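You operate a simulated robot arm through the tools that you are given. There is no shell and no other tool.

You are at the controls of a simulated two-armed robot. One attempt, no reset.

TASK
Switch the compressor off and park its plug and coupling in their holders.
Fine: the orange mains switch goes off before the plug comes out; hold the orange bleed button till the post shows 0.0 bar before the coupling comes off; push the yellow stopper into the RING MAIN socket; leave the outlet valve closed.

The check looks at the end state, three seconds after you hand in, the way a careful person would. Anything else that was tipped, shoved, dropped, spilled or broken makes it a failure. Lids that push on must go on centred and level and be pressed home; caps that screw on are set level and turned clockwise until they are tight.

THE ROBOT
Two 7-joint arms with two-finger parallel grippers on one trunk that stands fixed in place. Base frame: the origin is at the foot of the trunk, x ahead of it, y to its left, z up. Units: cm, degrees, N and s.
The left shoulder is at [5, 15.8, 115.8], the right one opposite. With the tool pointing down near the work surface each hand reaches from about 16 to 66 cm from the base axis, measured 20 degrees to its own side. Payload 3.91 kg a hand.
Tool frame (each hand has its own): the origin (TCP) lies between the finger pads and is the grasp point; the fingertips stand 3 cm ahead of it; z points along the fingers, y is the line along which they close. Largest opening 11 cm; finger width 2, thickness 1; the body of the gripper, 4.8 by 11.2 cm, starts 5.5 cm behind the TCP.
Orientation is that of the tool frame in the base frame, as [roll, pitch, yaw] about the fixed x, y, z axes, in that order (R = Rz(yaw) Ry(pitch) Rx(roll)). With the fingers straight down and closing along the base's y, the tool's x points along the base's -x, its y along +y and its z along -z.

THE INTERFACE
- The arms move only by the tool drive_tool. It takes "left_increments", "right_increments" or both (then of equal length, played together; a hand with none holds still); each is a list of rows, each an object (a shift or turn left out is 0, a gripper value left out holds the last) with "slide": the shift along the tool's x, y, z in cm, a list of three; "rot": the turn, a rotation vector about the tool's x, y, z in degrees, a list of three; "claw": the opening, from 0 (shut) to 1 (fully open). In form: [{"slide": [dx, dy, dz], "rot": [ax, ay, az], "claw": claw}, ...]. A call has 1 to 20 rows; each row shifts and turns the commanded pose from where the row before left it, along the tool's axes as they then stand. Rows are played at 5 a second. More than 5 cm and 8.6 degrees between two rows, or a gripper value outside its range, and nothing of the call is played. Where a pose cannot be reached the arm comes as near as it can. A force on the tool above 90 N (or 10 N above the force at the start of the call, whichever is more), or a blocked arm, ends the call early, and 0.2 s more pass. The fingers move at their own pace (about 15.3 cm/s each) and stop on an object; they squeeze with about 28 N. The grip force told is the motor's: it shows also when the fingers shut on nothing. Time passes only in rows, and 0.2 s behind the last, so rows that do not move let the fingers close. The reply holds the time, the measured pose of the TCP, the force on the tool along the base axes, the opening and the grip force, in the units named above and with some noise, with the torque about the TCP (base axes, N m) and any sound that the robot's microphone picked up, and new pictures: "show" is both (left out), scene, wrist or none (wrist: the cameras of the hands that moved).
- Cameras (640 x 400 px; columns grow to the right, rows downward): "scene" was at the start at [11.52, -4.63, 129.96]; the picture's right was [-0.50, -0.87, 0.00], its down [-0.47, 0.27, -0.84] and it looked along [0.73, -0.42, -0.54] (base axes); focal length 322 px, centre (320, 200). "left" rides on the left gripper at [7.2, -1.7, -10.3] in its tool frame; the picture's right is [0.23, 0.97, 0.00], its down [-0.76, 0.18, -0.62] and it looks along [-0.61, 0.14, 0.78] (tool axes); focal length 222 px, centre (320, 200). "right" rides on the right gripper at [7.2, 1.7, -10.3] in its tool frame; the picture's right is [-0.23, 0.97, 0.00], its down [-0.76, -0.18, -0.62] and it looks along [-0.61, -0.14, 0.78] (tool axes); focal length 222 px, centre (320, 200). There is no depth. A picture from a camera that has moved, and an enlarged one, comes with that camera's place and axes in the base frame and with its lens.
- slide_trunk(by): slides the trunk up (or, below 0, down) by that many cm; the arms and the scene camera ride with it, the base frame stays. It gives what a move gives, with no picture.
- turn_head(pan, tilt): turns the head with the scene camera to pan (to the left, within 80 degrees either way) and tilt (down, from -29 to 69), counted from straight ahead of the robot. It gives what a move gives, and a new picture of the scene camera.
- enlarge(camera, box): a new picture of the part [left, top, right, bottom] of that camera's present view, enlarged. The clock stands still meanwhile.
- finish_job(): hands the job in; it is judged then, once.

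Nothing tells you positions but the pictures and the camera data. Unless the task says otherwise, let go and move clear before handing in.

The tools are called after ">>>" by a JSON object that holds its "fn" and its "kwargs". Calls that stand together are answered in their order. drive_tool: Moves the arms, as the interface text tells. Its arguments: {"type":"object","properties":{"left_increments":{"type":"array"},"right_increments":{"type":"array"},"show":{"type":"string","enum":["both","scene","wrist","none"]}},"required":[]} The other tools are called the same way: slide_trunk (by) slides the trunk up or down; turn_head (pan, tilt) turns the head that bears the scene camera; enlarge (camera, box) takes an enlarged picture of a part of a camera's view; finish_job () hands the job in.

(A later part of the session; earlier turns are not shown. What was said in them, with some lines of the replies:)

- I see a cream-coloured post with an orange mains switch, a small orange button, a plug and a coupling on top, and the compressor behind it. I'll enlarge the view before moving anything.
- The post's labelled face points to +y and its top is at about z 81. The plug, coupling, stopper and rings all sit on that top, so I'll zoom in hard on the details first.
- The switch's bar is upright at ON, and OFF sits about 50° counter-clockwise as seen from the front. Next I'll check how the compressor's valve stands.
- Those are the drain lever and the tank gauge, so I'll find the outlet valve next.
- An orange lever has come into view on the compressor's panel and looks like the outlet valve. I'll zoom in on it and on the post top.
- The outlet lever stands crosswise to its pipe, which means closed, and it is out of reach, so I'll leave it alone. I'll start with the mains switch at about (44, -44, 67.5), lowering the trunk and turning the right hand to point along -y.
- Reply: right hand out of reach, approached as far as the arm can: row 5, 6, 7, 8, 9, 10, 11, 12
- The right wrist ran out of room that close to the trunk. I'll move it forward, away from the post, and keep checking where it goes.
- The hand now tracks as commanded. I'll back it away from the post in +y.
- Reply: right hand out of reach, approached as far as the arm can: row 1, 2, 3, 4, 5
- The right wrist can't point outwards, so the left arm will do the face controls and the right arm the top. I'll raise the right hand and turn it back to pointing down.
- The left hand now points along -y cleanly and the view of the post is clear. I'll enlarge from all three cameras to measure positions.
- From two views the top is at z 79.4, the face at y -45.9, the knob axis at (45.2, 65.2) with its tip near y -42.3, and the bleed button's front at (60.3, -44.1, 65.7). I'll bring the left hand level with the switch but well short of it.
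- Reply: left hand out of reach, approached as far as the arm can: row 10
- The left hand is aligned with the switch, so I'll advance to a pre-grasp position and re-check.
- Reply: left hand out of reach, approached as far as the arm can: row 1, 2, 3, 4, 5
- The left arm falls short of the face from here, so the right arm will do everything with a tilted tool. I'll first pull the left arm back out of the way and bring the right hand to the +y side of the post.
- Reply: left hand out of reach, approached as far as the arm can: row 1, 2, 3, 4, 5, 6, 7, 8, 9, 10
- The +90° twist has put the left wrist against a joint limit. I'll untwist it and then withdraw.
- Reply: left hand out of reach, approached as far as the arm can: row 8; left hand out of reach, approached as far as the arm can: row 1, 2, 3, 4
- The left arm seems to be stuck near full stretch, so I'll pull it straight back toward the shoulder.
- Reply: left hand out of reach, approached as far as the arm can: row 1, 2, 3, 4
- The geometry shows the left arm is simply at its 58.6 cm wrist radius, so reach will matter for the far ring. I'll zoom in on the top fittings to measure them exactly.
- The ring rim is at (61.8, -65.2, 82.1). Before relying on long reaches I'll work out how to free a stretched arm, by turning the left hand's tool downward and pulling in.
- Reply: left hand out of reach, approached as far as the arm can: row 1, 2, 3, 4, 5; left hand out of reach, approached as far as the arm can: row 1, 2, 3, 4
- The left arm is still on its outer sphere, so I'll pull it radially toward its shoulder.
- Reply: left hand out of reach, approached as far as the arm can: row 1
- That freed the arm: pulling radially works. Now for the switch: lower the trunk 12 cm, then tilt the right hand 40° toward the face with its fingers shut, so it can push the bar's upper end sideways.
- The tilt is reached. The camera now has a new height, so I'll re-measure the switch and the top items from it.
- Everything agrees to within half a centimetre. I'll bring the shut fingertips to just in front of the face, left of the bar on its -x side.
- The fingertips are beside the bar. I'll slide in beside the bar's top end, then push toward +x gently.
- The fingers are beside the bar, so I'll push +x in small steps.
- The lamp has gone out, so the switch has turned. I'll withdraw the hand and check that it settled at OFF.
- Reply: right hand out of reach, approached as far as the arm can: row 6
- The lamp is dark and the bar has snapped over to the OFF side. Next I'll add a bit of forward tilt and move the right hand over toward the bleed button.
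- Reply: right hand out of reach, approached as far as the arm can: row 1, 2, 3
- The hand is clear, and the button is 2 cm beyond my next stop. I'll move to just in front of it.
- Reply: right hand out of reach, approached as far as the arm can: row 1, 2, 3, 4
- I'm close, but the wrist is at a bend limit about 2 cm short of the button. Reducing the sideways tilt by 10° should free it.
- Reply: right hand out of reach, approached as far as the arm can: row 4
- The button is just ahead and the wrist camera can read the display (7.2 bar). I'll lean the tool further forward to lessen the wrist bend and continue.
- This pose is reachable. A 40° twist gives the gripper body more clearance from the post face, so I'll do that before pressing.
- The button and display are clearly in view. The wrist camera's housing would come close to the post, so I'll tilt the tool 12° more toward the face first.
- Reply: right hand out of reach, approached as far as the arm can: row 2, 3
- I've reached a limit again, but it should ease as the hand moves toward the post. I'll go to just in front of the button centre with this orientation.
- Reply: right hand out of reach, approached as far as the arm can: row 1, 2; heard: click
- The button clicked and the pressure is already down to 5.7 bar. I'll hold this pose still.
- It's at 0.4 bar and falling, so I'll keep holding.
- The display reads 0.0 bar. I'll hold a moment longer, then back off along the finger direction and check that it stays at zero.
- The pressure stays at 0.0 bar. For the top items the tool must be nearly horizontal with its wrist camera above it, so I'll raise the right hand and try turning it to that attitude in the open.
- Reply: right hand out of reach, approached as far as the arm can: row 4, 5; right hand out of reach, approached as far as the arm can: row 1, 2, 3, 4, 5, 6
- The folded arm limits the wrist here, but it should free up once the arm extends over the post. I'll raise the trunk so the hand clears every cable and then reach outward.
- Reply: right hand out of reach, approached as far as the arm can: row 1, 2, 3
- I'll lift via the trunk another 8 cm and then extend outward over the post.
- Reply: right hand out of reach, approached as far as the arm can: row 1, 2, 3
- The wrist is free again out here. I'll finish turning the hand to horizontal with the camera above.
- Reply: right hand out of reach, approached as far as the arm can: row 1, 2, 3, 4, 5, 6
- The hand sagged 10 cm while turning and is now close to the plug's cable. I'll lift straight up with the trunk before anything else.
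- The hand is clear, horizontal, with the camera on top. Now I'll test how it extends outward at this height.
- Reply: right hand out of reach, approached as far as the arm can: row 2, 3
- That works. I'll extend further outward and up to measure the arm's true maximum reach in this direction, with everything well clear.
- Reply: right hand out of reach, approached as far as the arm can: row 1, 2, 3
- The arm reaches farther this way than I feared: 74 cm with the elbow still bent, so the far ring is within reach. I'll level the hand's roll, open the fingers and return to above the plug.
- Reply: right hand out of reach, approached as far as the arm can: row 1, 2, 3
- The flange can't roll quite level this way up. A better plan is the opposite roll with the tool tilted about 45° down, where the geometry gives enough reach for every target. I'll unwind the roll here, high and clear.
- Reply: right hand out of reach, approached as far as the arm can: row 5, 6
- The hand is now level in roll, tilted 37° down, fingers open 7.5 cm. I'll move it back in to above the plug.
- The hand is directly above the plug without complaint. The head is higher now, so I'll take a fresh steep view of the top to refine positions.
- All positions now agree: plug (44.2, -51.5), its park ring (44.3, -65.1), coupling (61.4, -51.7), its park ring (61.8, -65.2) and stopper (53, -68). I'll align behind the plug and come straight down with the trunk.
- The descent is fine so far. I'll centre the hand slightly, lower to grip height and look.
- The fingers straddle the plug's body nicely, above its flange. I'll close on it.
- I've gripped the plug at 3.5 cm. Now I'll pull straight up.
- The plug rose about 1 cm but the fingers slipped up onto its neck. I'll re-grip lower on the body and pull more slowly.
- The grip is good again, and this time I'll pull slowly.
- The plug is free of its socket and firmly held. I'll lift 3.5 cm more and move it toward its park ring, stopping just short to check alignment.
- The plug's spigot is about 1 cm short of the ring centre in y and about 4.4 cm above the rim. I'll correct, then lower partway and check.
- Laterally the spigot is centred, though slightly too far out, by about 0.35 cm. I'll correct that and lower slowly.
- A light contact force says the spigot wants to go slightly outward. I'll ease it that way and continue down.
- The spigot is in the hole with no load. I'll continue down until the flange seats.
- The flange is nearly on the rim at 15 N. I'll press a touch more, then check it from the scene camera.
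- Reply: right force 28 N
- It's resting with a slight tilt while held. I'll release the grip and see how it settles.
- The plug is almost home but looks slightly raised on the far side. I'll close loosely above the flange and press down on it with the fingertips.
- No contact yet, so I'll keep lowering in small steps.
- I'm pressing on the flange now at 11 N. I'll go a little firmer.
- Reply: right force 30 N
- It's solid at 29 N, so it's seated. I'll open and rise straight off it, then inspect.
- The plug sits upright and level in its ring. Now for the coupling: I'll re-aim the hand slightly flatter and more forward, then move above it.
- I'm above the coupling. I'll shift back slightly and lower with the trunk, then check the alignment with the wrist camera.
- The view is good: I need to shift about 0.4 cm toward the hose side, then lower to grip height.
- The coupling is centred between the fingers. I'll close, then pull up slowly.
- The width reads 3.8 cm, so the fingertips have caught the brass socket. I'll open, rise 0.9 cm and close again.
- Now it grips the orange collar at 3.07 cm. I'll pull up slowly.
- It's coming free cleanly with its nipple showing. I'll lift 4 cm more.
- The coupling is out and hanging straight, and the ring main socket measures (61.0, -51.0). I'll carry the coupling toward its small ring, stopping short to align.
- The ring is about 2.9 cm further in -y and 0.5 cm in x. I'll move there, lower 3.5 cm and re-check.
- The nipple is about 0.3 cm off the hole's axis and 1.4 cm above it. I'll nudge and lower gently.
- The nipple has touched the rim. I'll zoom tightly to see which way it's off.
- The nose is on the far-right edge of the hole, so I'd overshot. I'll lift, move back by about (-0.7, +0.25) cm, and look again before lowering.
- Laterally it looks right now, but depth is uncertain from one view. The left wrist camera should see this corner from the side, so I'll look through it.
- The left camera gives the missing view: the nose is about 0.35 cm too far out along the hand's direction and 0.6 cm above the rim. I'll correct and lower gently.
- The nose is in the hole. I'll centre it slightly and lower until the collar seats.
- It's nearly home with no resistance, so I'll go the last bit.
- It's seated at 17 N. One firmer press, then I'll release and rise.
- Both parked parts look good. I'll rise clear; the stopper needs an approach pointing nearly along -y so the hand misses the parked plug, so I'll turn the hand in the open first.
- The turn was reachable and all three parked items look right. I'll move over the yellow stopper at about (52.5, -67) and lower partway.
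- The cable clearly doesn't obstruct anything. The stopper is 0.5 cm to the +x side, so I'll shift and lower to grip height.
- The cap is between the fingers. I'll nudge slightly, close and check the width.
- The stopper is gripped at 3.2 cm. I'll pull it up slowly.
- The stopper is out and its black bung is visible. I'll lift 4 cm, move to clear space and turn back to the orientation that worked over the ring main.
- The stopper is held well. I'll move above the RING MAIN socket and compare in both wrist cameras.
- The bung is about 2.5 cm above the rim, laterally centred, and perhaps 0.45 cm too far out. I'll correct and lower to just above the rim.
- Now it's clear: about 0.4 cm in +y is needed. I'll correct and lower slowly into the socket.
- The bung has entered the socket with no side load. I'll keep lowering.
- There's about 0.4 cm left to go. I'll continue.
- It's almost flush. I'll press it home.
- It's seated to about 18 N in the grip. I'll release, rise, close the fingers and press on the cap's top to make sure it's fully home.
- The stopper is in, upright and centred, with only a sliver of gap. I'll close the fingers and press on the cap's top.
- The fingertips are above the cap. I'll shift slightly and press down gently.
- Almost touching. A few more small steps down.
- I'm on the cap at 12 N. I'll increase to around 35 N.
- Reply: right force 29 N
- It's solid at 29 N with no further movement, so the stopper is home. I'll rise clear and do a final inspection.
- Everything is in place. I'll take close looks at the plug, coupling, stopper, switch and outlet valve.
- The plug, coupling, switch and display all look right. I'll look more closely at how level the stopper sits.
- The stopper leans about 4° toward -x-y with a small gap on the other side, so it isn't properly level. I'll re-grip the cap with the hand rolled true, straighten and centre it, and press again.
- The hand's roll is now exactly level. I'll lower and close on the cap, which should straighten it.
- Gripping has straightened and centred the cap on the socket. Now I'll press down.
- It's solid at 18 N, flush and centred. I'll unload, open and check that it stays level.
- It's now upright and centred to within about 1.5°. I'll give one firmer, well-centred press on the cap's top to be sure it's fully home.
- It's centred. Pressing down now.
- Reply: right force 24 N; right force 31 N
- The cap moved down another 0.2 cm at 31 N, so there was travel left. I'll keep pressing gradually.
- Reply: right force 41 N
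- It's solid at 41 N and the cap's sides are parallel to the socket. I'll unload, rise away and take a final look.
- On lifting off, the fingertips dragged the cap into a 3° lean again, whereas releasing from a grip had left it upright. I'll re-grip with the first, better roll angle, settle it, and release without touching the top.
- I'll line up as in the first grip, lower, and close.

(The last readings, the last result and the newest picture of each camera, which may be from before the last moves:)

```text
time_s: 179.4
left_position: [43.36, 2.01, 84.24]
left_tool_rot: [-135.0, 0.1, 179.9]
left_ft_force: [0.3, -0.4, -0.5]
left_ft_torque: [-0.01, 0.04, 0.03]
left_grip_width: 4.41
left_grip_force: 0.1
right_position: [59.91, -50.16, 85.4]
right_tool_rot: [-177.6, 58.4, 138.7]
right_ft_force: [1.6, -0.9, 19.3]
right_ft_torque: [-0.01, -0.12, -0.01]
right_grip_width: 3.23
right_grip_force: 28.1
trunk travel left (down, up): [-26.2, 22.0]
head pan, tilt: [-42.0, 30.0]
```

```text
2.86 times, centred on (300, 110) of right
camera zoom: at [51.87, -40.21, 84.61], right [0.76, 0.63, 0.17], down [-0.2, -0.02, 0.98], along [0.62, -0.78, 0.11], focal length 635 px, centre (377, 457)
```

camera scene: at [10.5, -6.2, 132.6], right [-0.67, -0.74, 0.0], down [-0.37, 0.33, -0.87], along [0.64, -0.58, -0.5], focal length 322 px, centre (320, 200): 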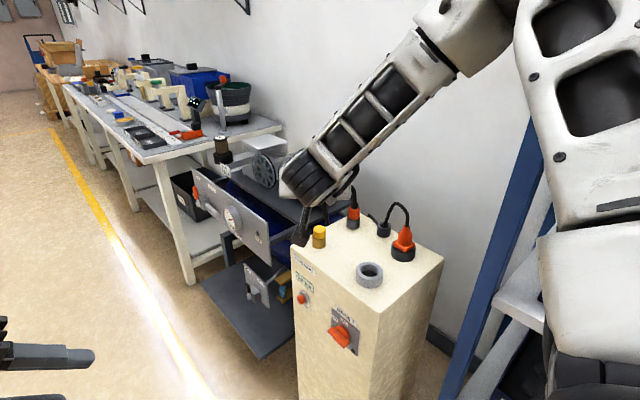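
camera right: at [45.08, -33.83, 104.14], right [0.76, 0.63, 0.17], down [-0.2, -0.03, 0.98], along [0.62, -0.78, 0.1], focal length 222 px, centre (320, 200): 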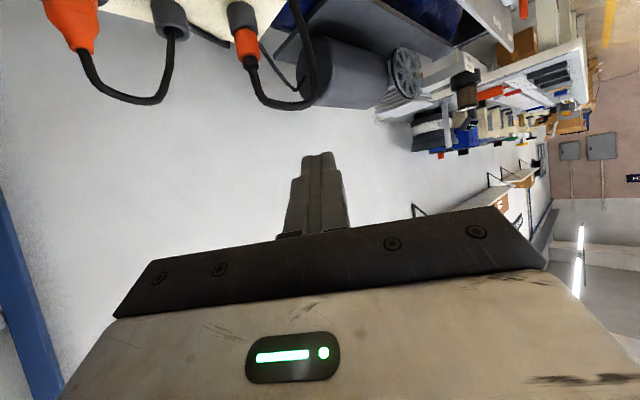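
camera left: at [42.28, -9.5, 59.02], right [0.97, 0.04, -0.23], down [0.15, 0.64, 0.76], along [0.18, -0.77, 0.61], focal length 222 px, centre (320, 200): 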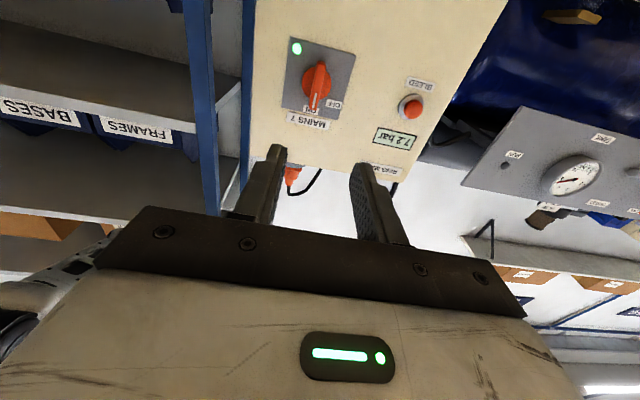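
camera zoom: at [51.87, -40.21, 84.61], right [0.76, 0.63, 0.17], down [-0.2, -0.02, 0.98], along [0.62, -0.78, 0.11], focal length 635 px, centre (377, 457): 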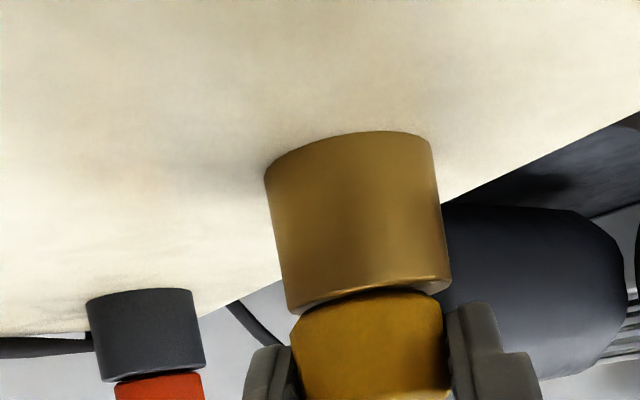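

I'm gripping with 19 N down. I'll unload, nudge the cap 0.2 cm toward +x+y to cancel the lean, and release.

>>> {"fn": "drive_tool", "kwargs": {"right_increments": [{"slide": [-0.17, 0.1, -0.106]}, {"slide": [-0.17, 0.12, -0.106]}, {}, {"claw": 0.4}, {"claw": 0.5}, {}], "show": "none"}}

>>> {"fn": "drive_tool", "kwargs": {"right_increments": [{"slide": [-0.85, 0, -0.53]}, {"slide": [-0.85, 0, -0.53]}, {"slide": [-0.85, 0, -0.53]}, {"slide": [-0.85, 0, -0.53]}, {"slide": [-0.85, 0, -0.53]}], "show": "none"}}

>>> {"fn": "enlarge", "kwargs": {"camera": "left", "box": [110, 95, 160, 135]}}

>>> {"fn": "enlarge", "kwargs": {"camera": "right", "box": [240, 10, 380, 130]}}

>>> {"fn": "enlarge", "kwargs": {"camera": "scene", "box": [300, 155, 350, 205]}}

```text
time_s: 180.8
left_position: [43.39, 1.81, 84.2]
left_tool_rot: [-135.1, 0.1, 179.9]
left_ft_force: [0.1, -0.3, 0.1]
left_ft_torque: [-0.01, 0.01, 0.0]
left_grip_width: 4.39
left_grip_force: 0.2
right_position: [59.8, -49.99, 85.22]
right_tool_rot: [-177.5, 57.9, 138.9]
right_ft_force: [0.8, -0.5, 0.6]
right_ft_torque: [0.03, -0.02, 0.02]
right_grip_width: 5.51
right_grip_force: 0.1
trunk travel left (down, up): [-26.2, 22.0]
head pan, tilt: [-42.0, 30.0]
```

```text
time_s: 182.1
left_position: [43.39, 1.83, 84.28]
left_tool_rot: [-135.1, 0.2, 179.8]
left_ft_force: [-0.1, 0.3, -0.1]
left_ft_torque: [0.0, -0.01, 0.01]
left_grip_width: 4.37
left_grip_force: 0.1
right_position: [60.04, -49.8, 90.52]
right_tool_rot: [-177.6, 58.0, 138.8]
right_ft_force: [0.5, 0.2, 0.4]
right_ft_torque: [0.01, 0.0, 0.01]
right_grip_width: 5.51
right_grip_force: 0.0
trunk travel left (down, up): [-26.2, 22.0]
head pan, tilt: [-42.0, 30.0]
```

```text
10.00 times, centred on (135, 115) of left
camera zoom: at [36.04, 7.98, 92.68], right [-0.23, 0.69, -0.69], down [0.76, 0.57, 0.32], along [0.61, -0.45, -0.65], focal length 2221 px, centre (2170, 1050)
```

zoom: 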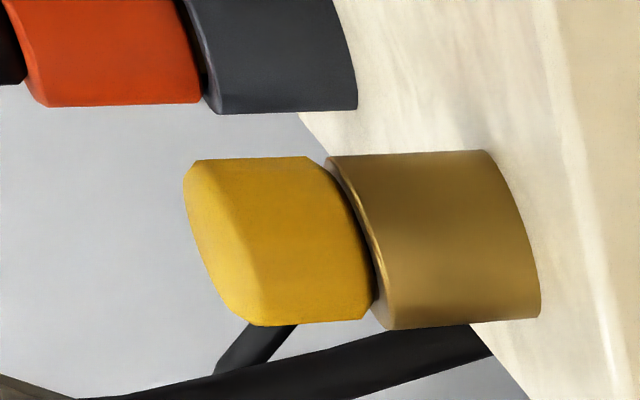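

```text
3.33 times, centred on (310, 70) of right
camera zoom: at [51.89, -39.89, 89.69], right [0.76, 0.63, 0.17], down [-0.2, -0.03, 0.98], along [0.62, -0.78, 0.1], focal length 740 px, centre (353, 633)
```

zoom: 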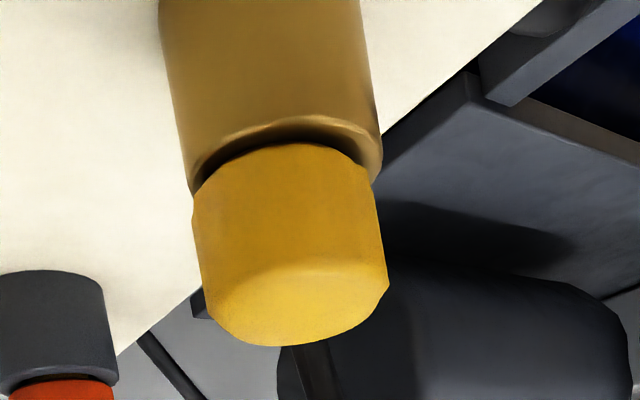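

```text
8.00 times, centred on (325, 180) of scene
camera zoom: at [10.51, -6.22, 116.59], right [-0.67, -0.74, 0.0], down [-0.37, 0.33, -0.87], along [0.64, -0.58, -0.5], focal length 2579 px, centre (280, 360)
```

zoom: 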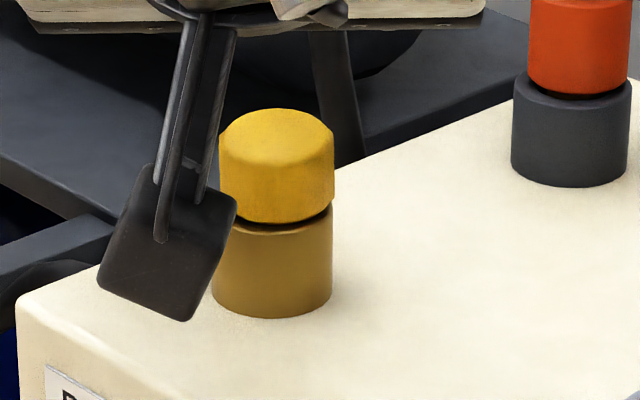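

The stopper is now upright (about 1.5°), centred and as deep as it sat in its original holder. I'll withdraw the right hand well clear and take a last overall look.

>>> {"fn": "slide_trunk", "kwargs": {"by": 16}}

>>> {"fn": "drive_tool", "kwargs": {"right_increments": [{"slide": [2.5, 0, -3.2]}, {"slide": [2.5, 0, -3.2]}, {"slide": [2.5, 0, -3.2]}], "show": "scene"}}

>>> {"fn": "enlarge", "kwargs": {"camera": "scene", "box": [280, 190, 460, 320]}}

>>> {"fn": "enlarge", "kwargs": {"camera": "left", "box": [140, 0, 260, 150]}}

>>> {"fn": "enlarge", "kwargs": {"camera": "scene", "box": [285, 265, 385, 365]}}

```text
time_s: 183.9
left_position: [43.39, 1.89, 100.28]
left_tool_rot: [-135.1, 0.0, 179.8]
left_ft_force: [-0.1, 0.1, 0.1]
left_ft_torque: [0.01, -0.02, 0.0]
left_grip_width: 4.42
left_grip_force: 0.1
right_position: [59.95, -49.86, 106.27]
right_tool_rot: [-177.5, 58.0, 138.9]
right_ft_force: [-0.6, -0.5, 0.5]
right_ft_torque: [0.01, -0.01, 0.01]
right_grip_width: 5.5
right_grip_force: 0.0
trunk travel left (down, up): [-42.2, 6.0]
head pan, tilt: [-42.0, 30.0]
```

```text
time_s: 184.7
left_position: [43.4, 1.84, 100.27]
left_tool_rot: [-135.0, 0.1, 179.9]
left_ft_force: [1.0, -0.1, -1.1]
left_ft_torque: [0.0, 0.0, 0.02]
left_grip_width: 4.39
left_grip_force: 0.1
right_position: [51.37, -41.6, 104.92]
right_tool_rot: [-177.6, 58.1, 138.7]
right_ft_force: [0.0, -0.4, 0.2]
right_ft_torque: [-0.01, 0.0, 0.01]
right_grip_width: 5.5
right_grip_force: 0.1
trunk travel left (down, up): [-42.2, 6.0]
head pan, tilt: [-42.0, 30.0]
camera scene: at [10.5, -6.21, 132.6], right [-0.67, -0.74, 0.0], down [-0.37, 0.33, -0.87], along [0.64, -0.58, -0.5], focal length 322 px, centre (320, 200)
```

scene: 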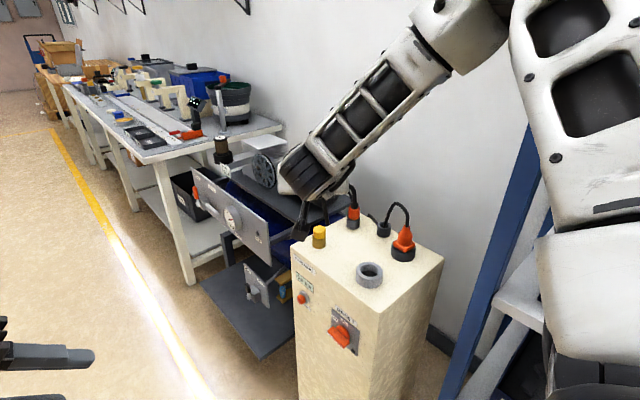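

```text
3.08 times, centred on (370, 255) of scene
camera zoom: at [10.5, -6.21, 132.6], right [-0.67, -0.74, 0.0], down [-0.37, 0.33, -0.87], along [0.64, -0.58, -0.5], focal length 992 px, centre (166, 31)
```

zoom: 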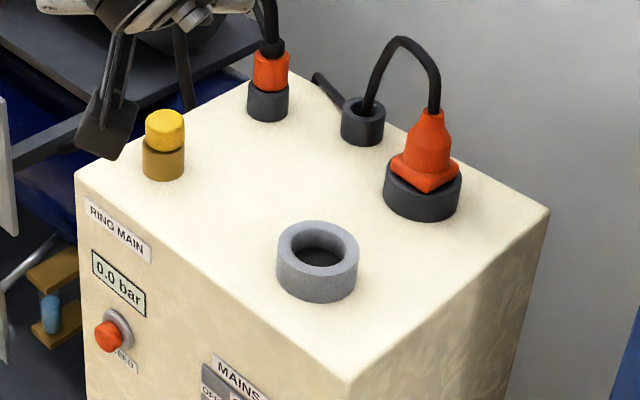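

```text
2.67 times, centred on (200, 75) of left
camera zoom: at [36.03, 7.99, 108.69], right [-0.23, 0.69, -0.69], down [0.76, 0.57, 0.32], along [0.61, -0.45, -0.65], focal length 592 px, centre (640, 533)
```

zoom: 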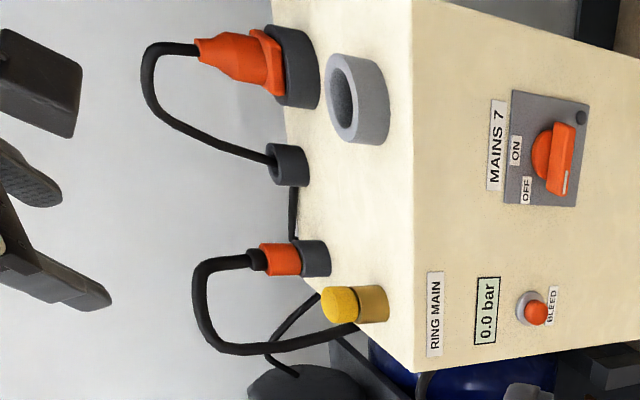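

```text
4.00 times, centred on (335, 315) of scene
camera zoom: at [10.5, -6.21, 132.6], right [-0.67, -0.74, 0.0], down [-0.37, 0.33, -0.87], along [0.64, -0.58, -0.5], focal length 1289 px, centre (260, -260)
```

zoom: 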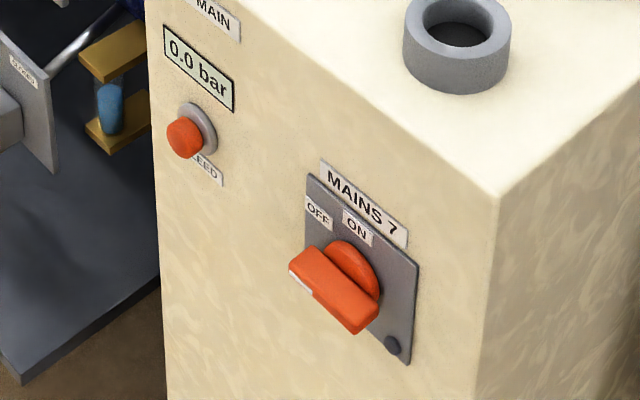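

The mains switch is off with its lamp dark, and the display shows 0.0 bar. The plug and coupling stand in their rings, the stopper is in the RING MAIN socket, the outlet valve is untouched at closed, and both hands are clear, so I'll hand in.

>>> {"fn": "finish_job", "kwargs": {}}

```text
The job is handed in.
```

The compressor is off, its plug and coupling are parked, and I've handed the job in. I don't have the result of the check.

- **Mains switch:** I turned it off before touching the plug. Its lamp went out. The handle snapped past the OFF label to a horizontal position and stayed there.
- **Bleed:** I held the button until the post showed 0.0 bar. It still reads 0.0 after release.
- **Plug:** It sits upright in the large ring. My fingers slipped up it once on the first pull, so I re-gripped and took it out slowly.
- **Coupling:** It came off after the bleed and sits in the small ring, pressed down until it stopped.
- **Stopper:** The yellow stopper is in the RING MAIN socket, pressed until it stopped moving. It leans by about 1.5° and shows a thin gap under the cap, a little larger than the one I estimated in its old holder. I re-seated it twice because pressing on its top left it leaning by 3–4°.
- **Outlet valve:** I left it alone. It was out of reach, and its lever stood crosswise to the pipe, which I took as closed.

Neither hand is touching anything. Nothing else was knocked or moved that I could see.
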